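You operate a simulated robot arm through the tools that you are given. There is no shell and no other tool.

The job below is to be done with a simulated two-armed robot. You get a single attempt, and the scene is never put back.

TASK
Press the pane at A and B, then lift it.
Fine: hold each press till its lamp lights and let it up; leave the turntable at B; lift with the grey switch.

It is judged by the outcome, as a careful person would: the job done as asked, and still so three seconds after it is handed in. It fails if anything else is knocked over, pushed out of place, dropped, spilled or broken.

THE ROBOT
Two 7-joint arms with fingered hands on one trunk that stands fixed in place. Base frame: the origin is at the foot of the trunk, x ahead of it, y to its left, z up; the work surface is at about z = 0.86. Units: m, rad, N and s.
The left shoulder is at [0.05, 0.214, 0.869], the right one opposite. With the tool pointing down near the work surface each hand reaches from about 0.36 to 0.88 m from the base axis, measured 20 degrees to its own side. Payload 3 kg a hand.
The TCP of each hand is the grasp point between the finger pads, 0.026 m short of the fingertips. In the tool frame z runs along the fingers and y along their closing line. The gripper opens to 0.132 m; its body begins 0.073 m behind the TCP. The gripper is a hand of 3 fingers: y runs from the thumb to the fingers, the wrist lies at [0, 0, -0.229] in the tool frame.
Orientation is that of the tool frame in the base frame, as a unit quaternion [x, y, z, w]. With the fingers straight down and closing along the base's y, the tool's x points along the base's -x, its y along +y and its z along -z.

THE INTERFACE
- The arms move only by the tool arm_command. It takes "left_rows", "right_rows" or both (then of equal length, played together; a hand with none holds still); each is a list of rows, each a list of 2 entries, a list of its own where there are three numbers: the shift along the tool's x, y, z in m, then the turn, a rotation vector about the tool's x, y, z in rad. In form: [[[tx, ty, tz], [rx, ry, rz]], ...]. A call has 1 to 20 rows; each row shifts and turns the commanded pose from where the row before left it, along the tool's axes as they then stand. Rows are played at 5 a second. More than 0.05 m and 0.15 rad between two rows, and nothing of the call is played. A pose out of reach is approached as far as the arm can. The call stops where the force on the tool passes 90 N (or 10 N more than at its start, if that is more) or the arm is blocked; 0.2 s more then pass. In this call time passes only in rows, and 0.2 s behind the last. The reply holds the time, the measured pose of the TCP, the force on the tool along the base axes, the opening and the grip force, in the units named above and with some noise, with the torque about the TCP (base axes, N m) and any sound that the robot's microphone picked up.
- Cameras (640 x 400 px; columns grow to the right, rows downward): "scene" is now at [0.0352, -0.0082, 1.5033]; the picture's right is [-0.07, -1.00, 0.00], its down [-0.64, 0.05, -0.77] and it looks along [0.77, -0.06, -0.64] (base axes); focal length 276 px, centre (320, 200). "left" rides on the left gripper at [-0.062, 0.003, -0.092] in its tool frame; the picture's right is [-0.05, -1.00, 0.00], its down [0.83, -0.04, -0.56] and it looks along [0.55, -0.03, 0.83] (tool axes); focal length 230 px, centre (320, 200). "right" rides on the right gripper at [0.062, 0.003, -0.092] in its tool frame; the picture's right is [-0.05, 1.00, 0.00], its down [-0.83, -0.04, -0.56] and it looks along [-0.55, -0.03, 0.83] (tool axes); focal length 230 px, centre (320, 200). There is no depth. A picture from a camera that has moved, and an enlarged one, comes with that camera's place and axes in the base frame and with its lens.
- grab_frame(camera): a new picture of that camera. No time passes.
- set_fingers(finger1, finger2, thumb_bend, hand): sets how far each is bent, from 0 (flat) to 1 (curled in); at 0.3 the hand is open as for a grip, at 0.7 the pads meet at the TCP. One left out holds its place. A second passes; each finger stops where it meets its share of the squeeze, and holds until it gets a number again. It is the only way to open and close the hand. It gives what a move gives, with no picture; readings hold the bend of each and the force on the fingers (four entries, about 0 where the hand has none), thumb and palm.
- pan_tilt(pan, tilt): turns the head with the scene camera to pan (to the left, within 1.501 rad either way) and tilt (down, from -0.506 to 1.204), counted from straight ahead of the robot. It gives what a move gives.
- enlarge(camera, box): a new picture of the part [left, top, right, bottom] of that camera's present view, enlarged. No time passes.
- hand_in(): hands the job in; it is judged then, once.

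Nothing tells you positions but the pictures and the camera data. Unless the task says otherwise, let go and move clear before handing in.

The tools are called after "Call:" by a JSON object that holds its "api" and its "payload". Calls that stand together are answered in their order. arm_command: Moves the arms, as the interface text tells. Its arguments: {"type":"object","properties":{"left_rows":{"type":"array","items":{"type":"array"}},"right_rows":{"type":"array","items":{"type":"array"}}},"required":[]} The other tools are called the same way: set_fingers (finger1, finger2, thumb_bend, hand) moves the fingers one by one; pan_tilt (pan, tilt) turns the head that bears the scene camera; grab_frame (camera) takes a picture; enlarge (camera, box) takes an enlarged picture of a part of a camera's view; hand_in () hands the job in.

At the start:

```text
time: 0.0
left_position: [0.5229, 0.1044, 1.1481]
left_tool_rot: [0.066, 0.998, 0.001, 0.0]
left_wrist_force: [-0.7, -0.1, 0.3]
left_torque: [0.01, -0.02, 0.02]
left_gripper_width: 0.1321
left_finger_force: 0.0
left_shape: jaw
left_bend: [0.3, 0.3, 0.3]
left_finger forces: [0.0, 0.1, 0.0, 0.0, 0.0, 0.1]
right_position: [0.5374, -0.3292, 1.1335]
right_tool_rot: [0.065, 0.998, 0.0, 0.001]
right_wrist_force: [0.3, -0.1, -0.2]
right_torque: [-0.03, -0.01, 0.04]
right_gripper_width: 0.1317
right_finger_force: 0.1
right_shape: jaw
right_bend: [0.3, 0.3, 0.3]
right_finger forces: [0.1, 0.0, 0.0, 0.0, 0.1, 0.0]
head pan, tilt (commanded): [-0.075, 0.691]
```

scene: 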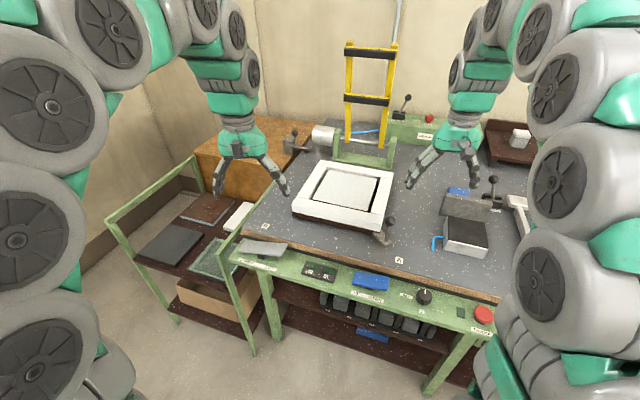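
right: 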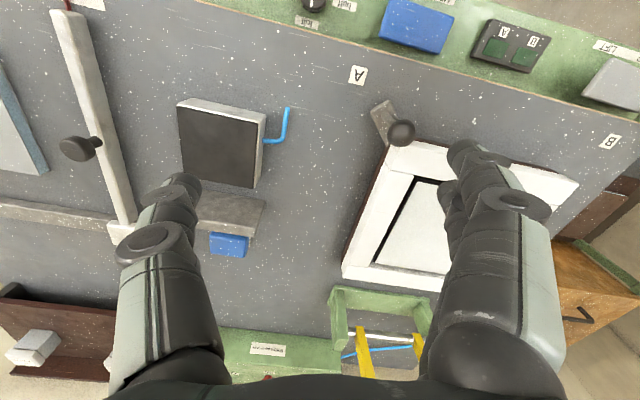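
left: 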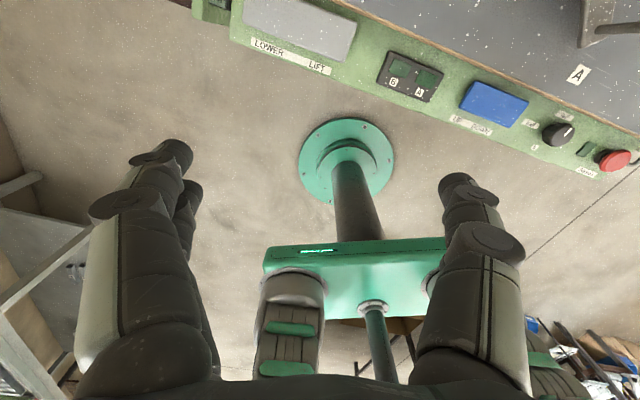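

I see a workbench with a framed pane on a turntable that has a lever with a knob, labels A and B on the bench, and a front control rail with a grey switch (LOWER/LIFT), an A/B lamp box, a blue pad, a knob and a red button. I'll look closer before moving anything.

Call:
{"api": "enlarge", "payload": {"camera": "scene", "box": [220, 220, 500, 340]}}

Call:
{"api": "enlarge", "payload": {"camera": "scene", "box": [260, 100, 440, 260]}}

Call:
{"api": "enlarge", "payload": {"camera": "right", "box": [280, 0, 640, 220]}}

Call:
{"api": "enlarge", "payload": {"camera": "left", "box": [220, 0, 640, 190]}}

```text
2.29 times, centred on (360, 280) of scene
camera zoom: at [0.0352, -0.0082, 1.5033], right [-0.07, -1.0, 0.0], down [-0.64, 0.05, -0.77], along [0.77, -0.06, -0.64], focal length 631 px, centre (229, 17)
```

zoom: 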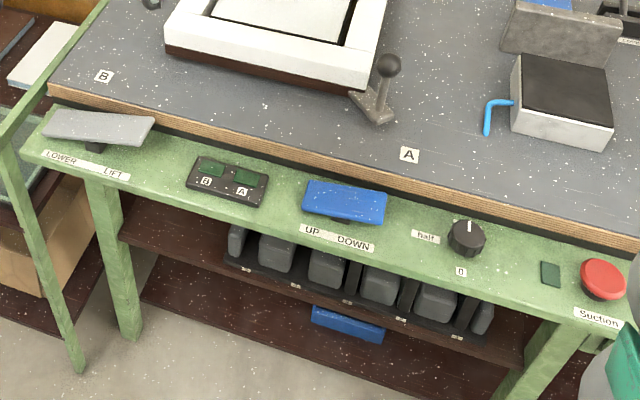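

```text
2.50 times, centred on (350, 180) of scene
camera zoom: at [0.0352, -0.0082, 1.5033], right [-0.07, -1.0, 0.0], down [-0.64, 0.05, -0.77], along [0.77, -0.06, -0.64], focal length 690 px, centre (245, 250)
```

zoom: 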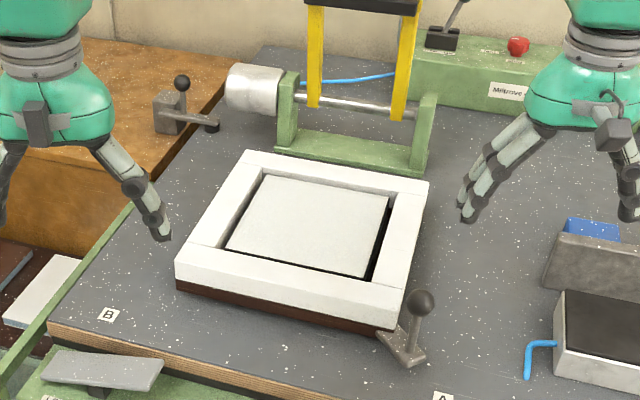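

```text
1.78 times, centred on (460, 110) of right
camera zoom: at [0.4764, -0.3182, 1.2251], right [0.18, 0.98, 0.0], down [0.82, -0.15, 0.56], along [0.55, -0.1, -0.83], focal length 409 px, centre (71, 360)
```

zoom: 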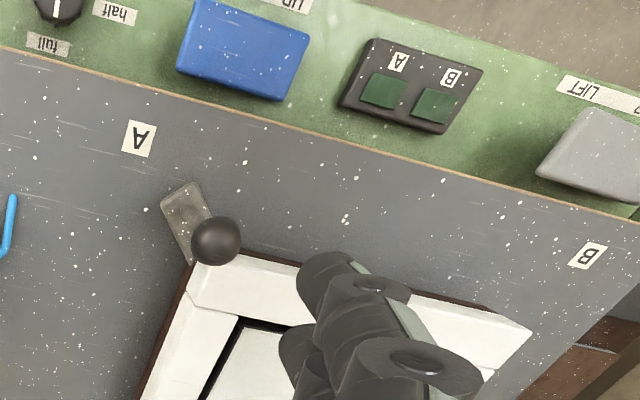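

```text
1.52 times, centred on (430, 95) of left
camera zoom: at [0.5843, 0.1003, 1.2407], right [-0.08, -1.0, 0.0], down [-0.83, 0.07, 0.56], along [-0.55, 0.04, -0.83], focal length 351 px, centre (152, 360)
```

zoom: 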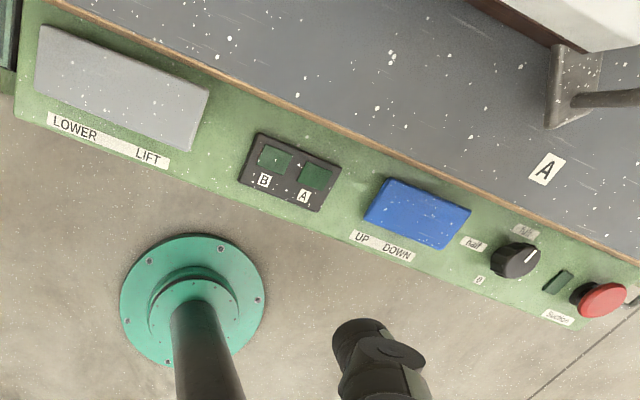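

The front rail reads LOWER/LIFT (grey), lamps B and A, UP/DOWN (blue), a knob (0/half/full) and a red Suction button; the turntable's crank sits near mark A. I'll look over the rest of the bench for the press and the lifter before acting.

Call:
{"api": "enlarge", "payload": {"camera": "scene", "box": [320, 20, 560, 170]}}

Call:
{"api": "enlarge", "payload": {"camera": "scene", "box": [400, 110, 560, 260]}}

Call:
{"api": "enlarge", "payload": {"camera": "scene", "box": [380, 250, 500, 340]}}

Call:
{"api": "enlarge", "payload": {"camera": "scene", "box": [220, 225, 340, 300]}}

Call:
{"api": "enlarge", "payload": {"camera": "right", "box": [0, 0, 320, 200]}}

Call:
{"api": "enlarge", "payload": {"camera": "right", "box": [160, 200, 480, 400]}}

Call:
{"api": "pan_tilt", "payload": {"pan": -0.075, "tilt": 0.25}}

```text
2.67 times, centred on (440, 95) of scene
camera zoom: at [0.0352, -0.0082, 1.5033], right [-0.07, -1.0, 0.0], down [-0.64, 0.05, -0.77], along [0.77, -0.06, -0.64], focal length 736 px, centre (0, 480)
```

zoom: 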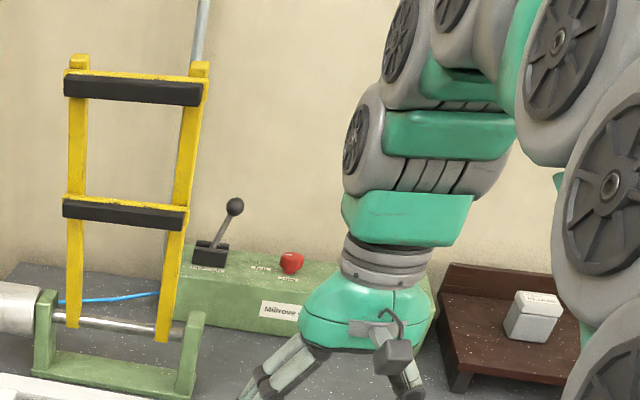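

```text
2.67 times, centred on (480, 185) of scene
camera zoom: at [0.0352, -0.0082, 1.5033], right [-0.07, -1.0, 0.0], down [-0.64, 0.05, -0.77], along [0.77, -0.06, -0.64], focal length 736 px, centre (-107, 240)
```

zoom: 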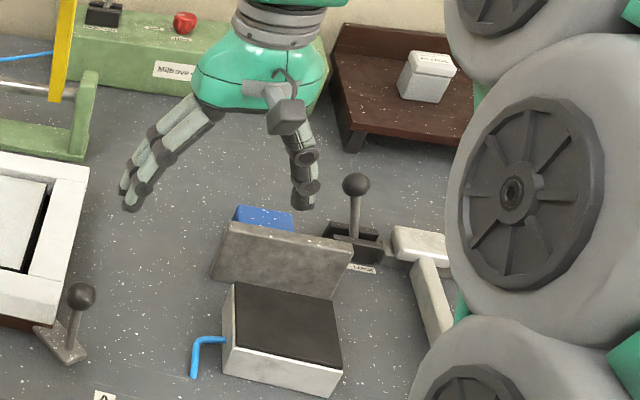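

```text
4.44 times, centred on (440, 295) of scene
camera zoom: at [0.0352, -0.0082, 1.5033], right [-0.07, -1.0, 0.0], down [-0.64, 0.05, -0.77], along [0.77, -0.06, -0.64], focal length 1227 px, centre (-213, -222)
```

zoom: 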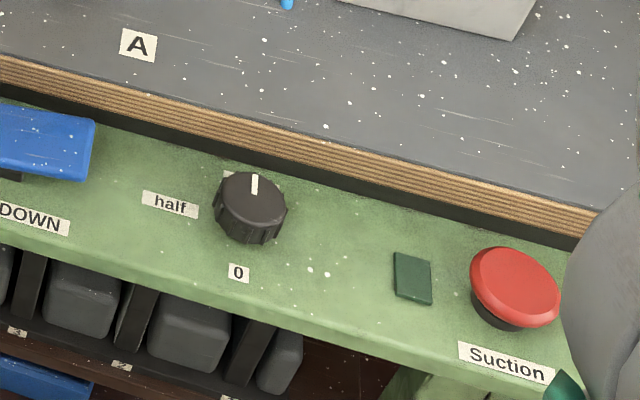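

```text
5.33 times, centred on (280, 262) of scene
camera zoom: at [0.0352, -0.0082, 1.5033], right [-0.07, -1.0, 0.0], down [-0.64, 0.05, -0.77], along [0.77, -0.06, -0.64], focal length 1472 px, centre (533, -133)
```

zoom: 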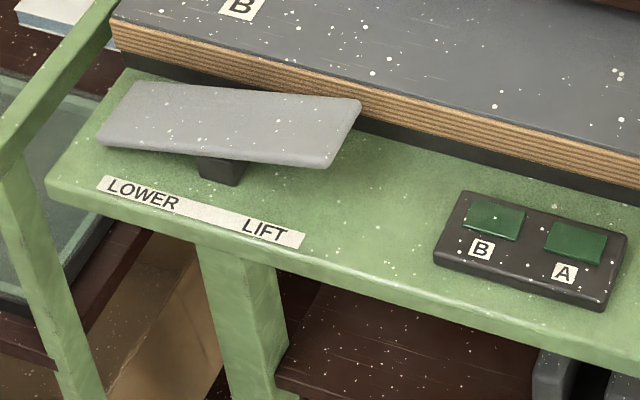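

```text
2.00 times, centred on (160, 100) of right
camera zoom: at [0.4764, -0.3182, 1.2251], right [0.18, 0.98, 0.0], down [0.82, -0.15, 0.56], along [0.55, -0.1, -0.83], focal length 460 px, centre (640, 400)
```

zoom: 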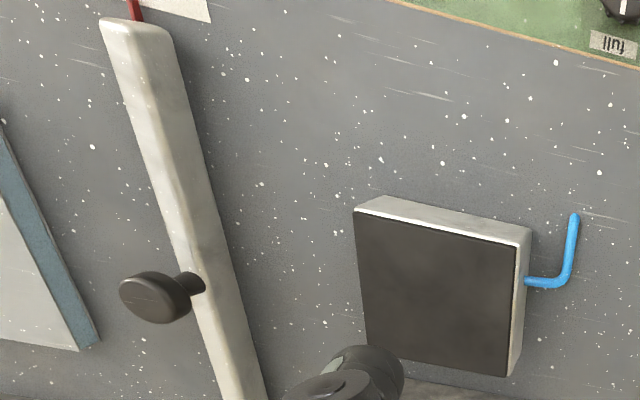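

```text
2.00 times, centred on (320, 300) of right
camera zoom: at [0.4764, -0.3182, 1.2251], right [0.18, 0.98, 0.0], down [0.82, -0.15, 0.56], along [0.55, -0.1, -0.83], focal length 460 px, centre (320, 0)
```

zoom: 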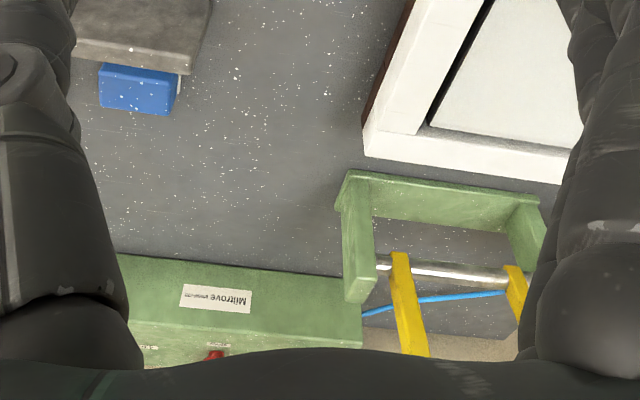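

```text
time: 0.9
left_position: [0.5231, 0.1049, 1.1474]
left_tool_rot: [0.065, 0.998, 0.0, 0.0]
left_wrist_force: [-1.2, 0.0, 0.3]
left_torque: [-0.01, 0.03, -0.01]
left_gripper_width: 0.1317
left_finger_force: 0.1
left_shape: jaw
left_bend: [0.3, 0.3, 0.3]
left_finger forces: [0.0, 0.0, 0.0, 0.0, 0.0, 0.0]
right_position: [0.5369, -0.3291, 1.1329]
right_tool_rot: [0.065, 0.998, 0.0, 0.0]
right_wrist_force: [-0.5, 0.2, 0.0]
right_torque: [0.01, -0.04, -0.01]
right_gripper_width: 0.1318
right_finger_force: 0.0
right_shape: jaw
right_bend: [0.3, 0.3, 0.3]
right_finger forces: [0.0, 0.0, 0.0, 0.1, 0.1, 0.0]
head pan, tilt (commanded): [-0.075, 0.25]
```

Call:
{"api": "grab_frame", "payload": {"camera": "scene"}}

Call:
{"api": "enlarge", "payload": {"camera": "scene", "box": [290, 80, 450, 280]}}

```text
taken
camera scene: at [0.0432, -0.0088, 1.5433], right [-0.07, -1.0, 0.0], down [-0.25, 0.02, -0.97], along [0.97, -0.07, -0.25], focal length 276 px, centre (320, 200)
```

scene: 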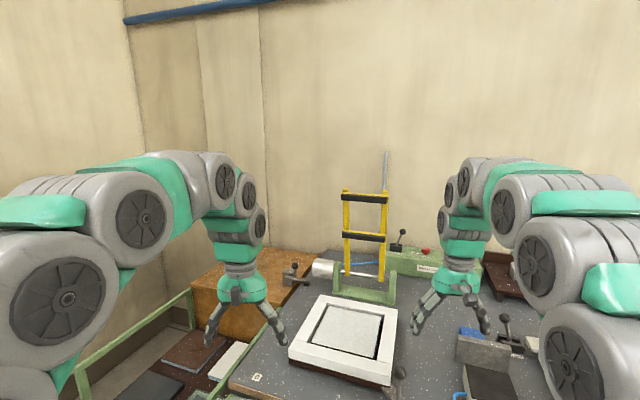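

```text
2.00 times, centred on (370, 180) of scene
camera zoom: at [0.0432, -0.0088, 1.5433], right [-0.07, -1.0, 0.0], down [-0.25, 0.02, -0.97], along [0.97, -0.07, -0.25], focal length 552 px, centre (220, 240)
```

zoom: 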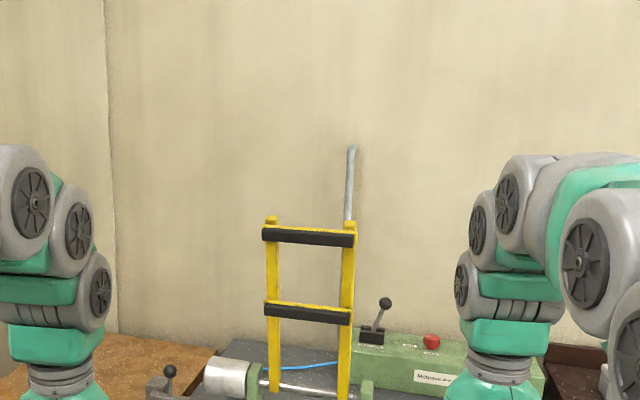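

The yellow frame with two dark bars at the back hinges on a motor shaft, and it is probably the press or lifter. I'll look further around for labels, to the right and to the left.

Call:
{"api": "pan_tilt", "payload": {"pan": -0.7, "tilt": 0.75}}

Call:
{"api": "grab_frame", "payload": {"camera": "scene"}}

Call:
{"api": "pan_tilt", "payload": {"pan": 0.6, "tilt": 0.75}}

Call:
{"api": "grab_frame", "payload": {"camera": "scene"}}

Call:
{"api": "pan_tilt", "payload": {"pan": -0.075, "tilt": 1.0}}

Call:
{"api": "grab_frame", "payload": {"camera": "scene"}}

```text
time: 1.9
left_position: [0.522, 0.1056, 1.1483]
left_tool_rot: [0.066, 0.998, 0.0, 0.0]
left_wrist_force: [-1.1, 0.0, -0.3]
left_torque: [-0.03, -0.02, 0.01]
left_gripper_width: 0.1319
left_finger_force: 0.1
left_shape: jaw
left_bend: [0.3, 0.3, 0.3]
left_finger forces: [0.0, 0.1, 0.0, 0.0, 0.1, 0.2]
right_position: [0.5373, -0.3291, 1.1324]
right_tool_rot: [0.065, 0.998, 0.0, 0.0]
right_wrist_force: [-0.7, -0.5, -0.4]
right_torque: [0.0, 0.01, 0.0]
right_gripper_width: 0.1319
right_finger_force: 0.1
right_shape: jaw
right_bend: [0.3, 0.3, 0.3]
right_finger forces: [0.0, 0.0, 0.1, 0.0, 0.0, 0.0]
head pan, tilt (commanded): [-0.7, 0.75]
```

```text
taken
camera scene: at [0.0136, -0.0551, 1.4984], right [-0.64, -0.77, 0.0], down [-0.52, 0.44, -0.73], along [0.56, -0.47, -0.68], focal length 276 px, centre (320, 200)
```

scene: 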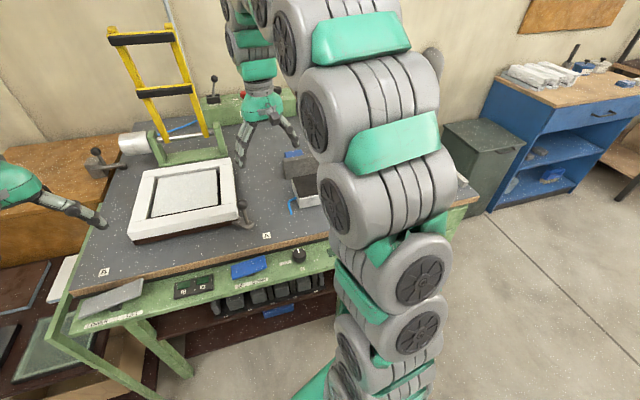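

```text
time: 3.4
left_position: [0.5215, 0.1054, 1.1464]
left_tool_rot: [0.066, 0.998, 0.0, -0.001]
left_wrist_force: [-0.4, 0.0, 0.3]
left_torque: [0.0, 0.02, 0.0]
left_gripper_width: 0.1319
left_finger_force: 0.0
left_shape: jaw
left_bend: [0.3, 0.3, 0.3]
left_finger forces: [0.0, 0.1, 0.0, 0.0, 0.0, 0.0]
right_position: [0.5383, -0.329, 1.1335]
right_tool_rot: [0.065, 0.998, 0.0, 0.0]
right_wrist_force: [-0.8, 0.8, 0.2]
right_torque: [0.0, 0.02, -0.03]
right_gripper_width: 0.1318
right_finger_force: 0.0
right_shape: jaw
right_bend: [0.3, 0.3, 0.3]
right_finger forces: [0.0, 0.1, 0.1, 0.0, 0.1, 0.1]
head pan, tilt (commanded): [0.6, 0.75]
```

```text
taken
camera scene: at [0.0185, 0.045, 1.4983], right [0.56, -0.83, 0.0], down [-0.56, -0.38, -0.73], along [0.6, 0.41, -0.68], focal length 276 px, centre (320, 200)
```

scene: 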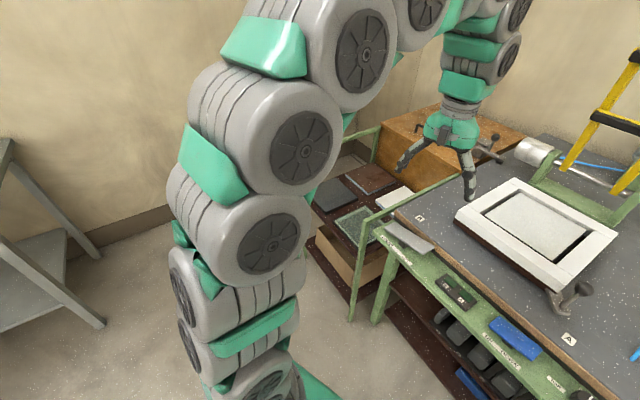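

```text
time: 4.4
left_position: [0.5234, 0.1058, 1.1473]
left_tool_rot: [0.066, 0.998, 0.0, 0.0]
left_wrist_force: [0.1, -0.3, -0.1]
left_torque: [0.01, -0.03, 0.03]
left_gripper_width: 0.1319
left_finger_force: 0.0
left_shape: jaw
left_bend: [0.3, 0.3, 0.3]
left_finger forces: [0.0, 0.1, 0.1, 0.1, 0.0, 0.0]
right_position: [0.5368, -0.3292, 1.132]
right_tool_rot: [0.066, 0.998, 0.0, 0.0]
right_wrist_force: [-1.0, 0.9, 0.2]
right_torque: [-0.04, 0.02, 0.02]
right_gripper_width: 0.1318
right_finger_force: 0.2
right_shape: jaw
right_bend: [0.3, 0.3, 0.3]
right_finger forces: [0.0, 0.0, 0.0, 0.0, 0.1, 0.1]
head pan, tilt (commanded): [-0.075, 1.0]
```

```text
taken
camera scene: at [0.0196, -0.007, 1.4792], right [-0.07, -1.0, 0.0], down [-0.84, 0.06, -0.54], along [0.54, -0.04, -0.84], focal length 276 px, centre (320, 200)
```

scene: 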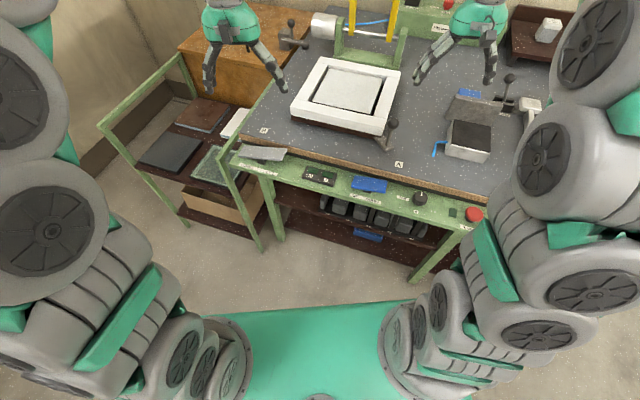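

Nothing settles yet which device the blue switch drives, so I'll look up for an overhead press and zoom on the clamp at the back left and on the levers' labels.

Call:
{"api": "pan_tilt", "payload": {"pan": -0.075, "tilt": -0.4}}

Call:
{"api": "grab_frame", "payload": {"camera": "scene"}}

Call:
{"api": "pan_tilt", "payload": {"pan": 0.0, "tilt": 0.6}}

Call:
{"api": "enlarge", "payload": {"camera": "scene", "box": [250, 90, 350, 190]}}

Call:
{"api": "enlarge", "payload": {"camera": "scene", "box": [300, 40, 460, 140]}}

Call:
{"api": "enlarge", "payload": {"camera": "scene", "box": [400, 90, 480, 140]}}

Call:
{"api": "enlarge", "payload": {"camera": "scene", "box": [280, 160, 440, 270]}}

```text
time: 6.0
left_position: [0.5227, 0.106, 1.1469]
left_tool_rot: [0.066, 0.998, 0.001, 0.0]
left_wrist_force: [-0.1, 0.5, 0.6]
left_torque: [0.0, -0.03, -0.02]
left_gripper_width: 0.1317
left_finger_force: 0.0
left_shape: jaw
left_bend: [0.3, 0.3, 0.3]
left_finger forces: [0.0, 0.0, 0.0, 0.0, 0.1, 0.1]
right_position: [0.537, -0.3295, 1.1318]
right_tool_rot: [0.066, 0.998, 0.0, -0.001]
right_wrist_force: [-0.8, 0.0, 0.0]
right_torque: [0.0, 0.0, -0.01]
right_gripper_width: 0.132
right_finger_force: 0.2
right_shape: jaw
right_bend: [0.3, 0.3, 0.3]
right_finger forces: [0.1, 0.0, 0.0, 0.0, 0.1, 0.0]
head pan, tilt (commanded): [-0.075, -0.4]
```

```text
taken
camera scene: at [0.0231, -0.0073, 1.5994], right [-0.07, -1.0, 0.0], down [0.39, -0.03, -0.92], along [0.92, -0.07, 0.39], focal length 276 px, centre (320, 200)
```

scene: 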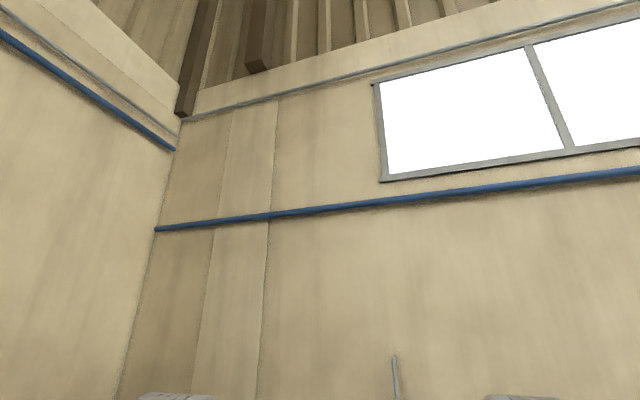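

```text
time: 7.2
left_position: [0.5227, 0.1051, 1.147]
left_tool_rot: [0.066, 0.998, -0.001, 0.001]
left_wrist_force: [-0.1, 0.1, 0.0]
left_torque: [0.0, -0.02, 0.03]
left_gripper_width: 0.132
left_finger_force: 0.1
left_shape: jaw
left_bend: [0.3, 0.3, 0.3]
left_finger forces: [0.0, 0.0, 0.1, 0.0, 0.1, 0.1]
right_position: [0.5375, -0.3295, 1.132]
right_tool_rot: [0.065, 0.998, 0.0, -0.001]
right_wrist_force: [1.0, 0.0, 0.3]
right_torque: [0.01, -0.02, -0.01]
right_gripper_width: 0.1317
right_finger_force: 0.1
right_shape: jaw
right_bend: [0.3, 0.3, 0.3]
right_finger forces: [0.0, 0.1, 0.0, 0.1, 0.0, 0.0]
head pan, tilt (commanded): [0.0, 0.6]
```

```text
4.00 times, centred on (300, 140) of scene
camera zoom: at [0.0385, -0.0018, 1.5112], right [0.0, -1.0, 0.0], down [-0.56, 0.0, -0.83], along [0.83, 0.0, -0.56], focal length 1104 px, centre (400, 440)
```

zoom: 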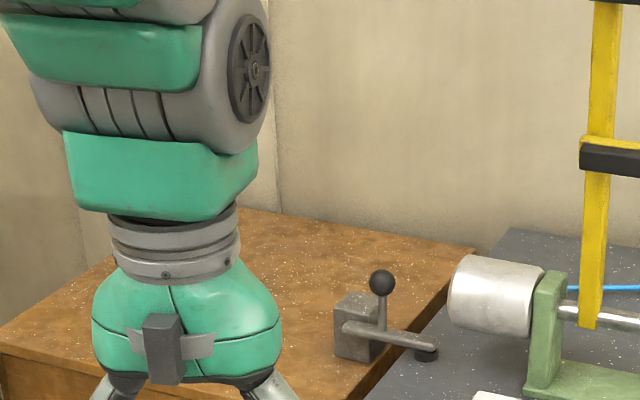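

```text
4.00 times, centred on (380, 90) of scene
camera zoom: at [0.0385, -0.0018, 1.5112], right [0.0, -1.0, 0.0], down [-0.56, 0.0, -0.83], along [0.83, 0.0, -0.56], focal length 1104 px, centre (80, 640)
```

zoom: 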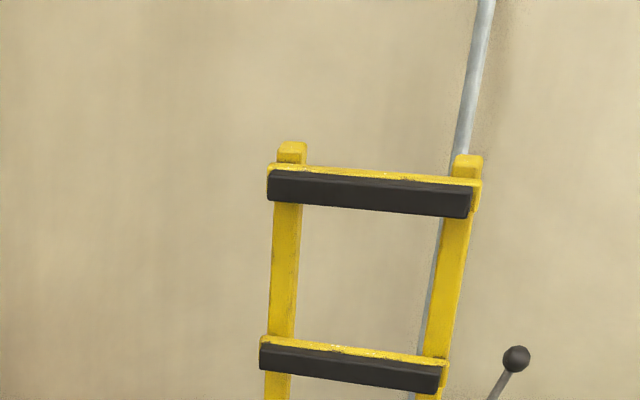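

```text
8.00 times, centred on (440, 115) of scene
camera zoom: at [0.0385, -0.0018, 1.5112], right [0.0, -1.0, 0.0], down [-0.56, 0.0, -0.83], along [0.83, 0.0, -0.56], focal length 2208 px, centre (-640, 880)
```

zoom: 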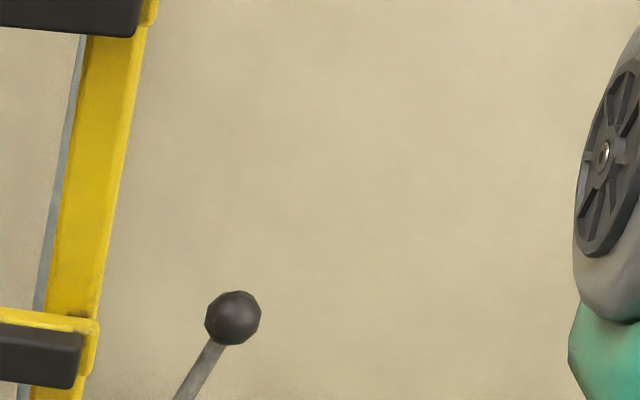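

```text
3.64 times, centred on (360, 215) of scene
camera zoom: at [0.0385, -0.0018, 1.5112], right [0.0, -1.0, 0.0], down [-0.56, 0.0, -0.83], along [0.83, 0.0, -0.56], focal length 1004 px, centre (174, 146)
```

zoom: 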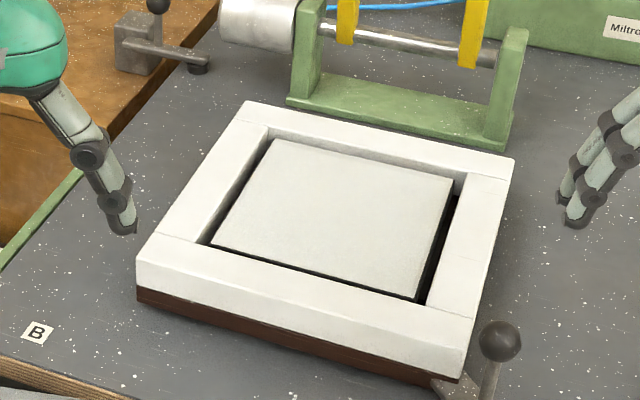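

I take the yellow hinged frame for the press. The turntable is centred near (0.77, -0.15) with its crank at A, the blue rocker is near (0.48, -0.19, 0.82) with DOWN at its right end, and the grey rocker is near (0.62, 0.13, 0.83). I'll close the right hand into a poker and bring it above the DOWN end for a close look, touching nothing yet.

Call:
{"api": "set_fingers", "payload": {"hand": "right", "finger1": 0.7, "finger2": 0.7, "thumb_bend": 0.7}}

Call:
{"api": "arm_command", "payload": {"right_rows": [[[0, 0, 0], [0, 0, 0.138]], [[0, 0, 0], [0, 0, 0.138]], [[0.023, 0.0144, 0.02], [0, 0, 0]], [[0.023, 0.0144, 0.02], [0, 0, 0]], [[0.023, 0.0144, 0.02], [0, 0, 0]], [[0.023, 0.0144, 0.02], [0, 0, 0]], [[0.023, 0.0144, 0.02], [0, 0, 0]], [[0, 0, 0], [0, 0, 0]]]}}

Call:
{"api": "grab_frame", "payload": {"camera": "right"}}

Call:
{"api": "grab_frame", "payload": {"camera": "scene"}}

```text
time: 8.2
left_position: [0.5221, 0.1054, 1.1473]
left_tool_rot: [0.066, 0.998, 0.0, 0.0]
left_wrist_force: [-1.0, 0.0, 0.2]
left_torque: [-0.01, -0.02, 0.05]
left_gripper_width: 0.132
left_finger_force: 0.1
left_shape: jaw
left_bend: [0.3, 0.3, 0.3]
left_finger forces: [0.0, 0.0, 0.0, 0.0, 0.1, 0.1]
right_position: [0.5381, -0.3303, 1.1328]
right_tool_rot: [0.065, 0.998, 0.0, 0.0]
right_wrist_force: [0.1, 0.9, -0.9]
right_torque: [0.03, -0.01, 0.0]
right_gripper_width: 0.006
right_finger_force: 0.1
right_shape: fingers
right_bend: [0.7, 0.7, 0.7]
right_finger forces: [0.0, 0.0, 0.0, 0.1, 0.0, 0.0]
head pan, tilt (commanded): [0.0, 0.6]
```

```text
time: 10.0
left_position: [0.5228, 0.1054, 1.1472]
left_tool_rot: [0.066, 0.998, 0.0, 0.0]
left_wrist_force: [0.1, -0.9, 0.1]
left_torque: [0.0, -0.01, -0.02]
left_gripper_width: 0.1318
left_finger_force: 0.0
left_shape: jaw
left_bend: [0.3, 0.3, 0.3]
left_finger forces: [0.0, 0.0, 0.1, 0.0, 0.0, 0.1]
right_position: [0.4594, -0.2183, 1.0329]
right_tool_rot: [0.201, 0.98, 0.001, 0.001]
right_wrist_force: [0.0, -0.9, 1.4]
right_torque: [0.0, 0.03, -0.02]
right_gripper_width: 0.0062
right_finger_force: 0.0
right_shape: fingers
right_bend: [0.7, 0.7, 0.7]
right_finger forces: [0.1, 0.1, 0.0, 0.0, 0.0, 0.0]
head pan, tilt (commanded): [0.0, 0.6]
```

```text
taken
camera right: at [0.4039, -0.1902, 1.1249], right [0.44, 0.9, 0.0], down [0.75, -0.37, 0.56], along [0.5, -0.25, -0.83], focal length 230 px, centre (320, 200)
```

right: 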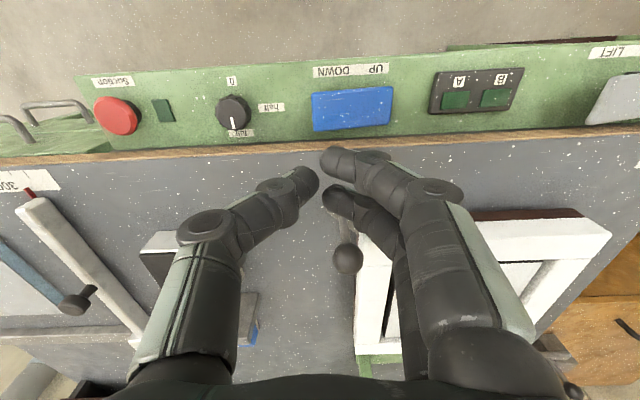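

```text
taken
camera scene: at [0.0385, -0.0018, 1.5112], right [0.0, -1.0, 0.0], down [-0.56, 0.0, -0.83], along [0.83, 0.0, -0.56], focal length 276 px, centre (320, 200)
```

scene: 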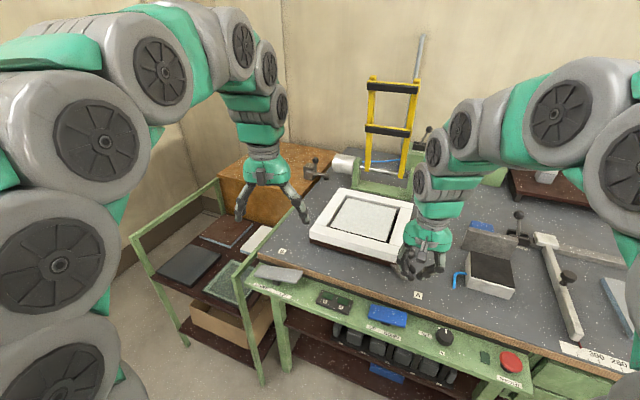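

The hand is above the rail with its fingertips together, and my rocker position agrees between the cameras. I'll zoom in on the rocker and rail before pressing.

Call:
{"api": "enlarge", "payload": {"camera": "right", "box": [280, 50, 440, 150]}}

Call:
{"api": "enlarge", "payload": {"camera": "scene", "box": [300, 280, 460, 360]}}

Call:
{"api": "enlarge", "payload": {"camera": "right", "box": [540, 40, 640, 140]}}

Call:
{"api": "enlarge", "payload": {"camera": "scene", "box": [480, 180, 640, 390]}}

```text
4.00 times, centred on (360, 100) of right
camera zoom: at [0.4039, -0.1902, 1.1249], right [0.44, 0.9, 0.0], down [0.75, -0.37, 0.56], along [0.5, -0.25, -0.83], focal length 920 px, centre (160, 600)
```

zoom: 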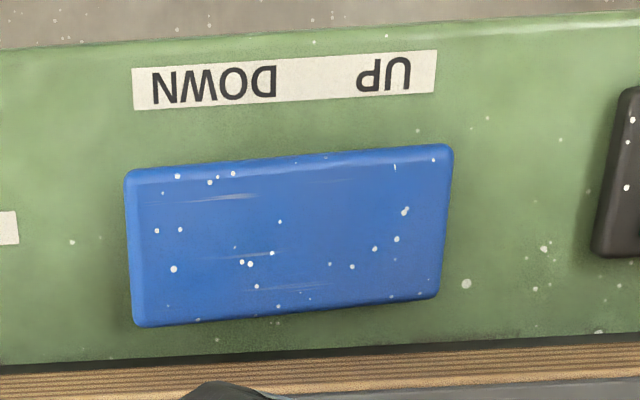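

```text
4.00 times, centred on (380, 320) of scene
camera zoom: at [0.0385, -0.0018, 1.5112], right [0.0, -1.0, 0.0], down [-0.56, 0.0, -0.83], along [0.83, 0.0, -0.56], focal length 1104 px, centre (80, -280)
```

zoom: 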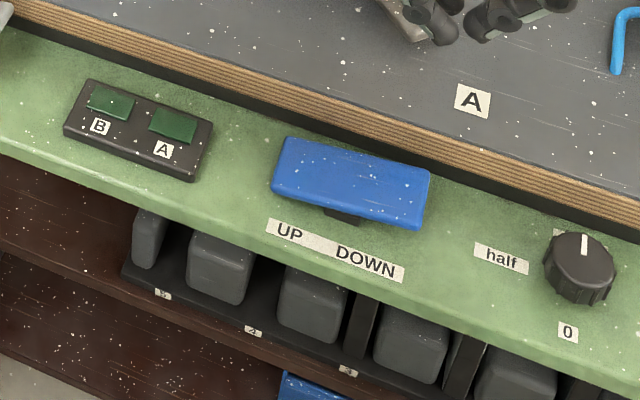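

```text
4.00 times, centred on (590, 90) of right
camera zoom: at [0.4039, -0.1902, 1.1249], right [0.44, 0.9, 0.0], down [0.75, -0.37, 0.56], along [0.5, -0.25, -0.83], focal length 920 px, centre (-760, 640)
```

zoom: 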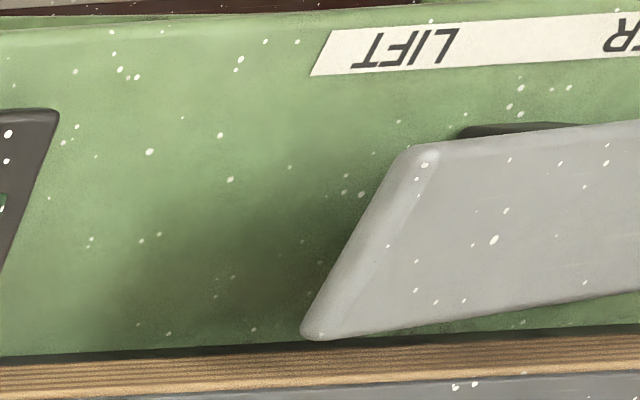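

```text
1.90 times, centred on (560, 285) of scene
camera zoom: at [0.0385, -0.0018, 1.5112], right [0.0, -1.0, 0.0], down [-0.56, 0.0, -0.83], along [0.83, 0.0, -0.56], focal length 526 px, centre (-137, 38)
```

zoom: 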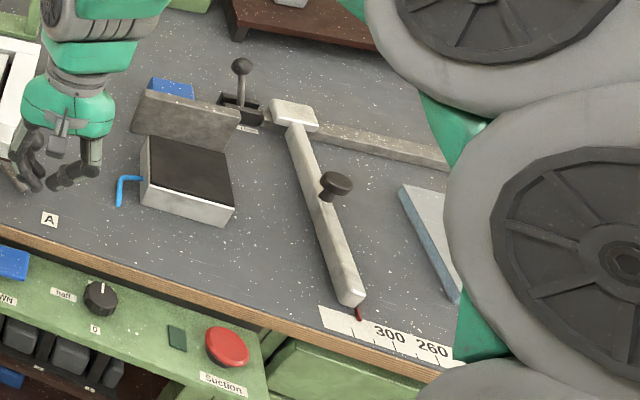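

The blue rocker looks level and the grey one looks tilted to LOWER, and both arms are clear of the yellow frame's swing. I'll lower the right fingertips to just above the DOWN end.

Call:
{"api": "arm_command", "payload": {"right_rows": [[[0, 0, 0.04], [0, 0, 0]], [[0, 0, 0.04], [0, 0, 0]], [[0, 0, 0.04], [0, 0, 0]], [[0, 0, 0.03], [0, 0, 0]], [[0, 0, 0.012], [0, 0, 0]], [[0, 0, 0], [0, 0, 0]]]}}

Call:
{"api": "grab_frame", "payload": {"camera": "right"}}

Call:
{"api": "enlarge", "payload": {"camera": "scene", "box": [300, 240, 480, 360]}}

```text
time: 11.4
left_position: [0.5232, 0.1058, 1.1471]
left_tool_rot: [0.065, 0.998, 0.0, 0.001]
left_wrist_force: [-0.4, -0.7, -0.4]
left_torque: [0.01, 0.03, 0.02]
left_gripper_width: 0.1319
left_finger_force: 0.0
left_shape: jaw
left_bend: [0.3, 0.3, 0.3]
left_finger forces: [0.0, 0.0, 0.0, 0.1, 0.0, 0.1]
right_position: [0.4606, -0.2172, 0.8702]
right_tool_rot: [0.202, 0.979, 0.0, -0.001]
right_wrist_force: [0.6, 0.0, -0.5]
right_torque: [0.03, -0.02, -0.04]
right_gripper_width: 0.0061
right_finger_force: 0.1
right_shape: fingers
right_bend: [0.7, 0.7, 0.7]
right_finger forces: [0.0, 0.0, 0.0, 0.0, 0.1, 0.1]
head pan, tilt (commanded): [0.0, 0.6]
```

```text
taken
camera right: at [0.4046, -0.19, 0.9627], right [0.44, 0.9, 0.0], down [0.75, -0.37, 0.56], along [0.5, -0.25, -0.83], focal length 230 px, centre (320, 200)
```

right: 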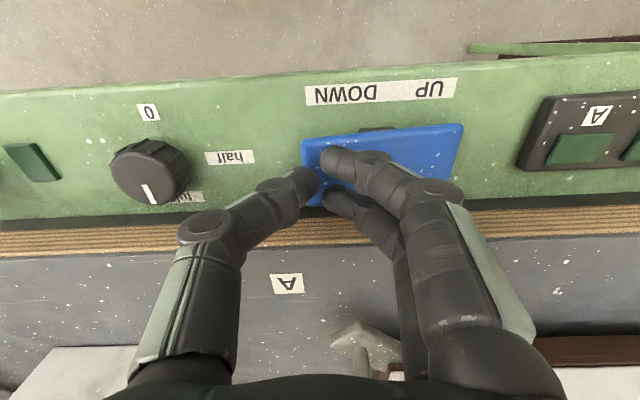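

```text
3.33 times, centred on (390, 300) of scene
camera zoom: at [0.0385, -0.0018, 1.5112], right [0.0, -1.0, 0.0], down [-0.56, 0.0, -0.83], along [0.83, 0.0, -0.56], focal length 920 px, centre (87, -133)
```

zoom: 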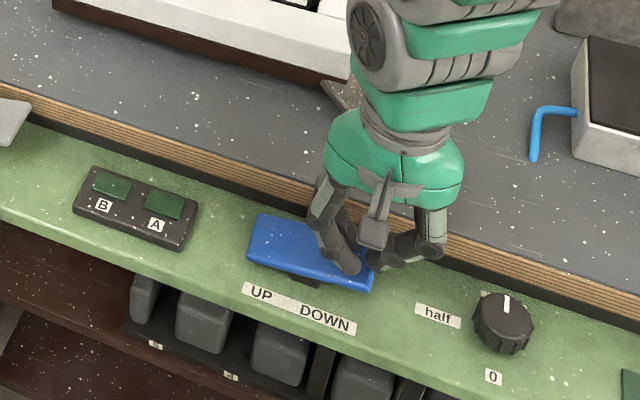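

The fingertips are over the DOWN end but the thumb is right at the edge. I'll shift about 1 cm toward the centre and then press down in small steps.

Call:
{"api": "arm_command", "payload": {"right_rows": [[[0, 0.012, 0], [0, 0, 0]], [[0, 0, 0.008], [0, 0, 0]], [[0, 0, 0.006], [0, 0, 0]], [[0, 0, 0.006], [0, 0, 0]], [[0, 0, 0], [0, 0, 0]]]}}

Call:
{"api": "grab_frame", "payload": {"camera": "scene"}}

Call:
{"api": "grab_frame", "payload": {"camera": "right"}}

```text
time: 12.6
left_position: [0.5221, 0.1059, 1.1471]
left_tool_rot: [0.065, 0.998, 0.0, 0.0]
left_wrist_force: [-0.3, -0.8, 0.5]
left_torque: [-0.01, 0.0, 0.02]
left_gripper_width: 0.1322
left_finger_force: 0.1
left_shape: jaw
left_bend: [0.3, 0.3, 0.3]
left_finger forces: [0.1, 0.1, 0.0, 0.0, 0.1, 0.1]
right_position: [0.4662, -0.2068, 0.8516]
right_tool_rot: [0.201, 0.979, 0.0, 0.002]
right_wrist_force: [-9.5, -3.0, 63.7]
right_torque: [-0.38, 0.45, -0.09]
right_gripper_width: 0.0011
right_finger_force: 31.8
right_shape: fingers
right_bend: [0.73, 0.73, 0.71]
right_finger forces: [12.2, 12.0, 0.0, 0.0, 40.4, 0.0]
head pan, tilt (commanded): [0.0, 0.6]
```

```text
taken
camera scene: at [0.0378, -0.0016, 1.5112], right [0.0, -1.0, 0.0], down [-0.56, 0.0, -0.83], along [0.83, 0.0, -0.56], focal length 276 px, centre (320, 200)
```

scene: 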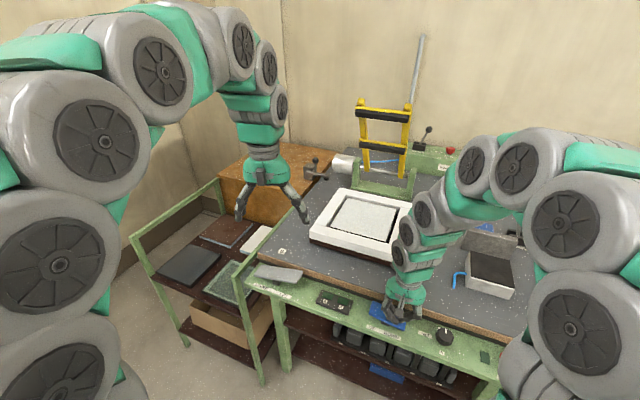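

```text
taken
camera right: at [0.4098, -0.1798, 0.9437], right [0.44, 0.9, 0.0], down [0.74, -0.37, 0.56], along [0.5, -0.25, -0.83], focal length 230 px, centre (320, 200)
```

right: 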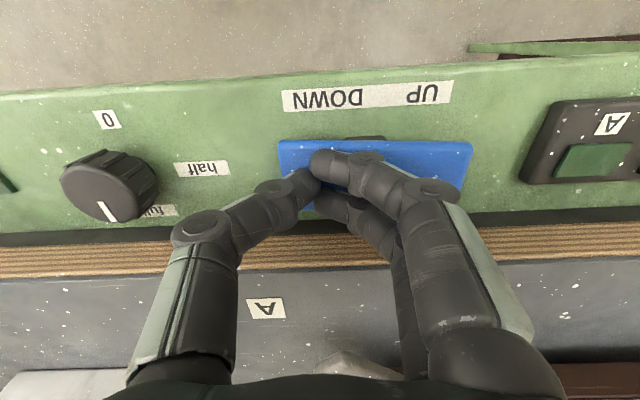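

The yellow frame is swinging down, so blue DOWN drives the press. My push is firmer than needed (64 N), so I'll ease off slightly while holding and watch.

Call:
{"api": "arm_command", "payload": {"right_rows": [[[0, 0, -0.0015], [0, 0, 0]], [[0, 0, 0], [0, 0, 0]]]}}

Call:
{"api": "grab_frame", "payload": {"camera": "scene"}}

```text
time: 13.2
left_position: [0.5223, 0.1049, 1.1465]
left_tool_rot: [0.066, 0.998, 0.001, 0.0]
left_wrist_force: [0.8, -0.1, 0.5]
left_torque: [0.03, 0.04, -0.03]
left_gripper_width: 0.1319
left_finger_force: 0.0
left_shape: jaw
left_bend: [0.3, 0.3, 0.3]
left_finger forces: [0.0, 0.0, 0.0, 0.0, 0.1, 0.0]
right_position: [0.4654, -0.2061, 0.8501]
right_tool_rot: [0.202, 0.979, -0.001, 0.001]
right_wrist_force: [5.9, -13.4, 40.7]
right_torque: [-0.57, -0.01, 0.09]
right_gripper_width: 0.0011
right_finger_force: 21.7
right_shape: fingers
right_bend: [0.72, 0.72, 0.71]
right_finger forces: [6.4, 6.2, 0.0, 0.1, 30.4, 0.1]
head pan, tilt (commanded): [0.0, 0.6]
```

```text
taken
camera scene: at [0.0382, -0.0019, 1.5112], right [0.0, -1.0, 0.0], down [-0.56, 0.0, -0.83], along [0.83, 0.0, -0.56], focal length 276 px, centre (320, 200)
```

scene: 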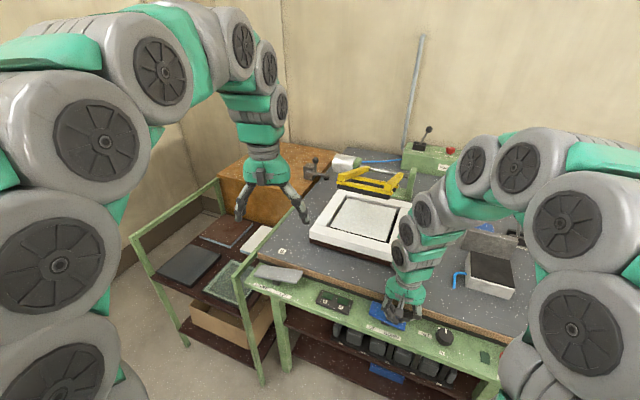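

The press frame is about halfway down and the arms are clear. I keep holding.

Call:
{"api": "arm_command", "payload": {"right_rows": [[[0, 0, 0], [0, 0, 0]], [[0, 0, 0], [0, 0, 0]], [[0, 0, 0], [0, 0, 0]], [[0, 0, 0], [0, 0, 0]]]}}

Call:
{"api": "grab_frame", "payload": {"camera": "scene"}}

Call:
{"api": "enlarge", "payload": {"camera": "scene", "box": [240, 150, 460, 330]}}

```text
time: 14.2
left_position: [0.5226, 0.1064, 1.1467]
left_tool_rot: [0.065, 0.998, 0.0, 0.0]
left_wrist_force: [0.1, -0.1, -0.4]
left_torque: [-0.02, 0.02, 0.0]
left_gripper_width: 0.1318
left_finger_force: 0.0
left_shape: jaw
left_bend: [0.3, 0.3, 0.3]
left_finger forces: [0.0, 0.0, 0.1, 0.1, 0.0, 0.0]
right_position: [0.4652, -0.2062, 0.8518]
right_tool_rot: [0.202, 0.979, -0.001, 0.001]
right_wrist_force: [6.4, -15.9, 42.1]
right_torque: [-0.62, -0.02, 0.07]
right_gripper_width: 0.0008
right_finger_force: 22.8
right_shape: fingers
right_bend: [0.72, 0.72, 0.71]
right_finger forces: [5.9, 6.3, 0.0, 0.1, 33.8, 0.1]
head pan, tilt (commanded): [0.0, 0.6]
```

```text
taken
camera scene: at [0.0382, -0.0018, 1.5112], right [0.0, -1.0, 0.0], down [-0.56, 0.0, -0.83], along [0.83, 0.0, -0.56], focal length 276 px, centre (320, 200)
```

scene: 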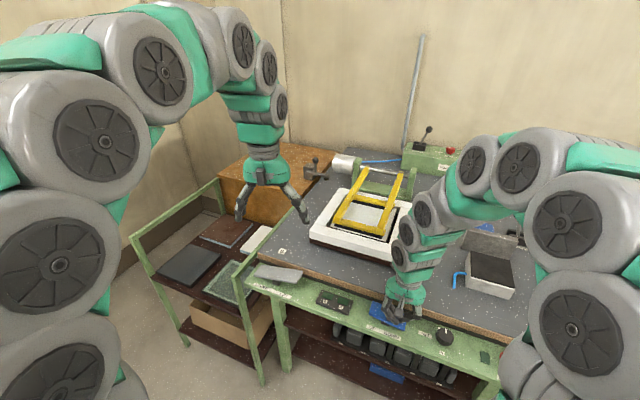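

```text
2.22 times, centred on (350, 240) of scene
camera zoom: at [0.0382, -0.0018, 1.5112], right [0.0, -1.0, 0.0], down [-0.56, 0.0, -0.83], along [0.83, 0.0, -0.56], focal length 613 px, centre (253, 111)
```

zoom: 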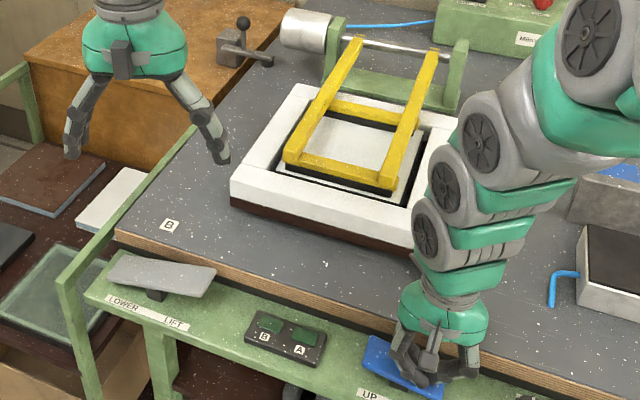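

The press bars are now on the pane. I hold until lamp A lights, checking often.

Call:
{"api": "arm_command", "payload": {"right_rows": [[[0, 0, 0], [0, 0, 0]], [[0, 0, 0], [0, 0, 0]], [[0, 0, 0], [0, 0, 0]]]}}

Call:
{"api": "enlarge", "payload": {"camera": "scene", "box": [240, 150, 460, 330]}}

```text
time: 15.0
left_position: [0.524, 0.106, 1.147]
left_tool_rot: [0.065, 0.998, 0.0, 0.0]
left_wrist_force: [-0.3, 0.2, -0.7]
left_torque: [0.0, 0.01, -0.01]
left_gripper_width: 0.1317
left_finger_force: 0.0
left_shape: jaw
left_bend: [0.3, 0.3, 0.3]
left_finger forces: [0.0, 0.1, 0.0, 0.1, 0.0, 0.1]
right_position: [0.4656, -0.2064, 0.8521]
right_tool_rot: [0.202, 0.979, 0.0, 0.001]
right_wrist_force: [7.8, -16.4, 42.9]
right_torque: [-0.67, -0.04, 0.1]
right_gripper_width: 0.0009
right_finger_force: 23.5
right_shape: fingers
right_bend: [0.72, 0.72, 0.71]
right_finger forces: [5.8, 6.4, 0.1, 0.0, 34.6, 0.0]
head pan, tilt (commanded): [0.0, 0.6]
```

```text
2.22 times, centred on (350, 240) of scene
camera zoom: at [0.0382, -0.0019, 1.5112], right [0.0, -1.0, 0.0], down [-0.56, 0.0, -0.83], along [0.83, 0.0, -0.56], focal length 613 px, centre (253, 111)
```

zoom: 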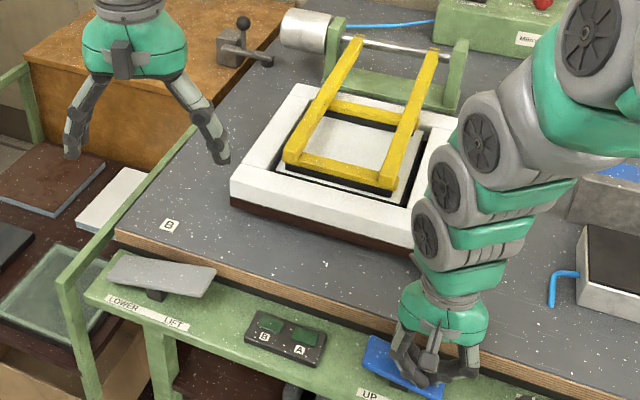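

Lamp A is still dark and the press is down on the pane. I keep holding.

Call:
{"api": "arm_command", "payload": {"right_rows": [[[0, 0, 0], [0, 0, 0]], [[0, 0, 0], [0, 0, 0]], [[0, 0, 0], [0, 0, 0]], [[0, 0, 0], [0, 0, 0]]]}}

Call:
{"api": "enlarge", "payload": {"camera": "scene", "box": [240, 150, 460, 330]}}

```text
time: 16.0
left_position: [0.5229, 0.1062, 1.1474]
left_tool_rot: [0.065, 0.998, -0.001, 0.0]
left_wrist_force: [-0.8, 0.4, -0.4]
left_torque: [0.03, -0.02, 0.01]
left_gripper_width: 0.1319
left_finger_force: 0.1
left_shape: jaw
left_bend: [0.3, 0.3, 0.3]
left_finger forces: [0.1, 0.0, 0.0, 0.1, 0.0, 0.0]
right_position: [0.4658, -0.2062, 0.8524]
right_tool_rot: [0.202, 0.979, -0.001, 0.001]
right_wrist_force: [8.2, -17.0, 44.5]
right_torque: [-0.72, -0.09, 0.13]
right_gripper_width: 0.0009
right_finger_force: 24.2
right_shape: fingers
right_bend: [0.72, 0.72, 0.71]
right_finger forces: [6.0, 6.4, 0.0, 0.1, 35.6, 0.0]
head pan, tilt (commanded): [0.0, 0.6]
```

```text
2.22 times, centred on (350, 240) of scene
camera zoom: at [0.0382, -0.0019, 1.5112], right [0.0, -1.0, 0.0], down [-0.56, 0.0, -0.83], along [0.83, 0.0, -0.56], focal length 613 px, centre (253, 111)
```

zoom: 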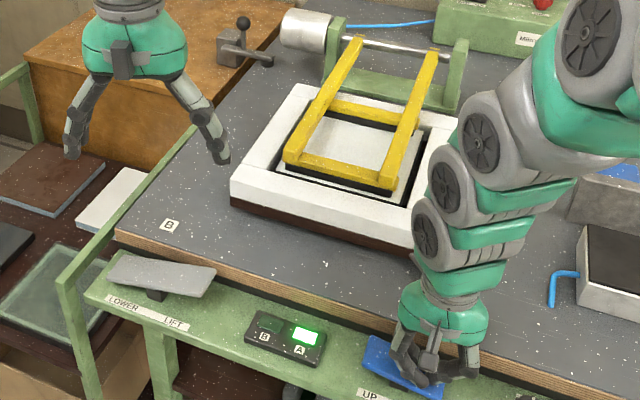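

Lamp A is lit. I'll release DOWN by lifting the hand a few centimetres and see whether the rocker returns and the press moves.

Call:
{"api": "arm_command", "payload": {"right_rows": [[[0, 0, -0.015], [0, 0, 0]], [[0, 0, -0.025], [0, 0, 0]], [[0, 0, 0], [0, 0, 0]]]}}

Call:
{"api": "enlarge", "payload": {"camera": "scene", "box": [240, 150, 460, 330]}}

Call:
{"api": "grab_frame", "payload": {"camera": "right"}}

```text
time: 16.8
left_position: [0.522, 0.1058, 1.1473]
left_tool_rot: [0.065, 0.998, 0.0, 0.0]
left_wrist_force: [0.0, -0.1, 0.7]
left_torque: [0.02, 0.01, -0.01]
left_gripper_width: 0.1319
left_finger_force: 0.1
left_shape: jaw
left_bend: [0.3, 0.3, 0.3]
left_finger forces: [0.1, 0.0, 0.0, 0.0, 0.0, 0.0]
right_position: [0.465, -0.2056, 0.8919]
right_tool_rot: [0.202, 0.979, 0.001, 0.0]
right_wrist_force: [-1.0, 0.3, -0.4]
right_torque: [-0.03, -0.02, 0.0]
right_gripper_width: 0.0054
right_finger_force: 0.1
right_shape: fingers
right_bend: [0.7, 0.7, 0.7]
right_finger forces: [0.0, 0.1, 0.1, 0.0, 0.1, 0.0]
head pan, tilt (commanded): [0.0, 0.6]
```

```text
2.22 times, centred on (350, 240) of scene
camera zoom: at [0.0385, -0.0018, 1.5112], right [0.0, -1.0, 0.0], down [-0.56, 0.0, -0.83], along [0.83, 0.0, -0.56], focal length 613 px, centre (253, 111)
```

zoom: 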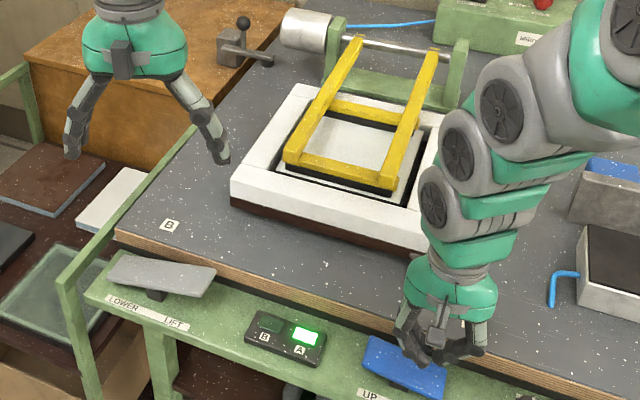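

```text
taken
camera right: at [0.4096, -0.1797, 0.9844], right [0.44, 0.9, 0.0], down [0.75, -0.37, 0.55], along [0.5, -0.25, -0.83], focal length 230 px, centre (320, 200)
```

right: 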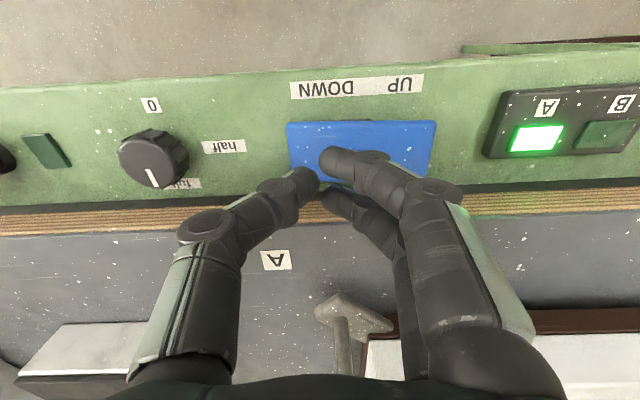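

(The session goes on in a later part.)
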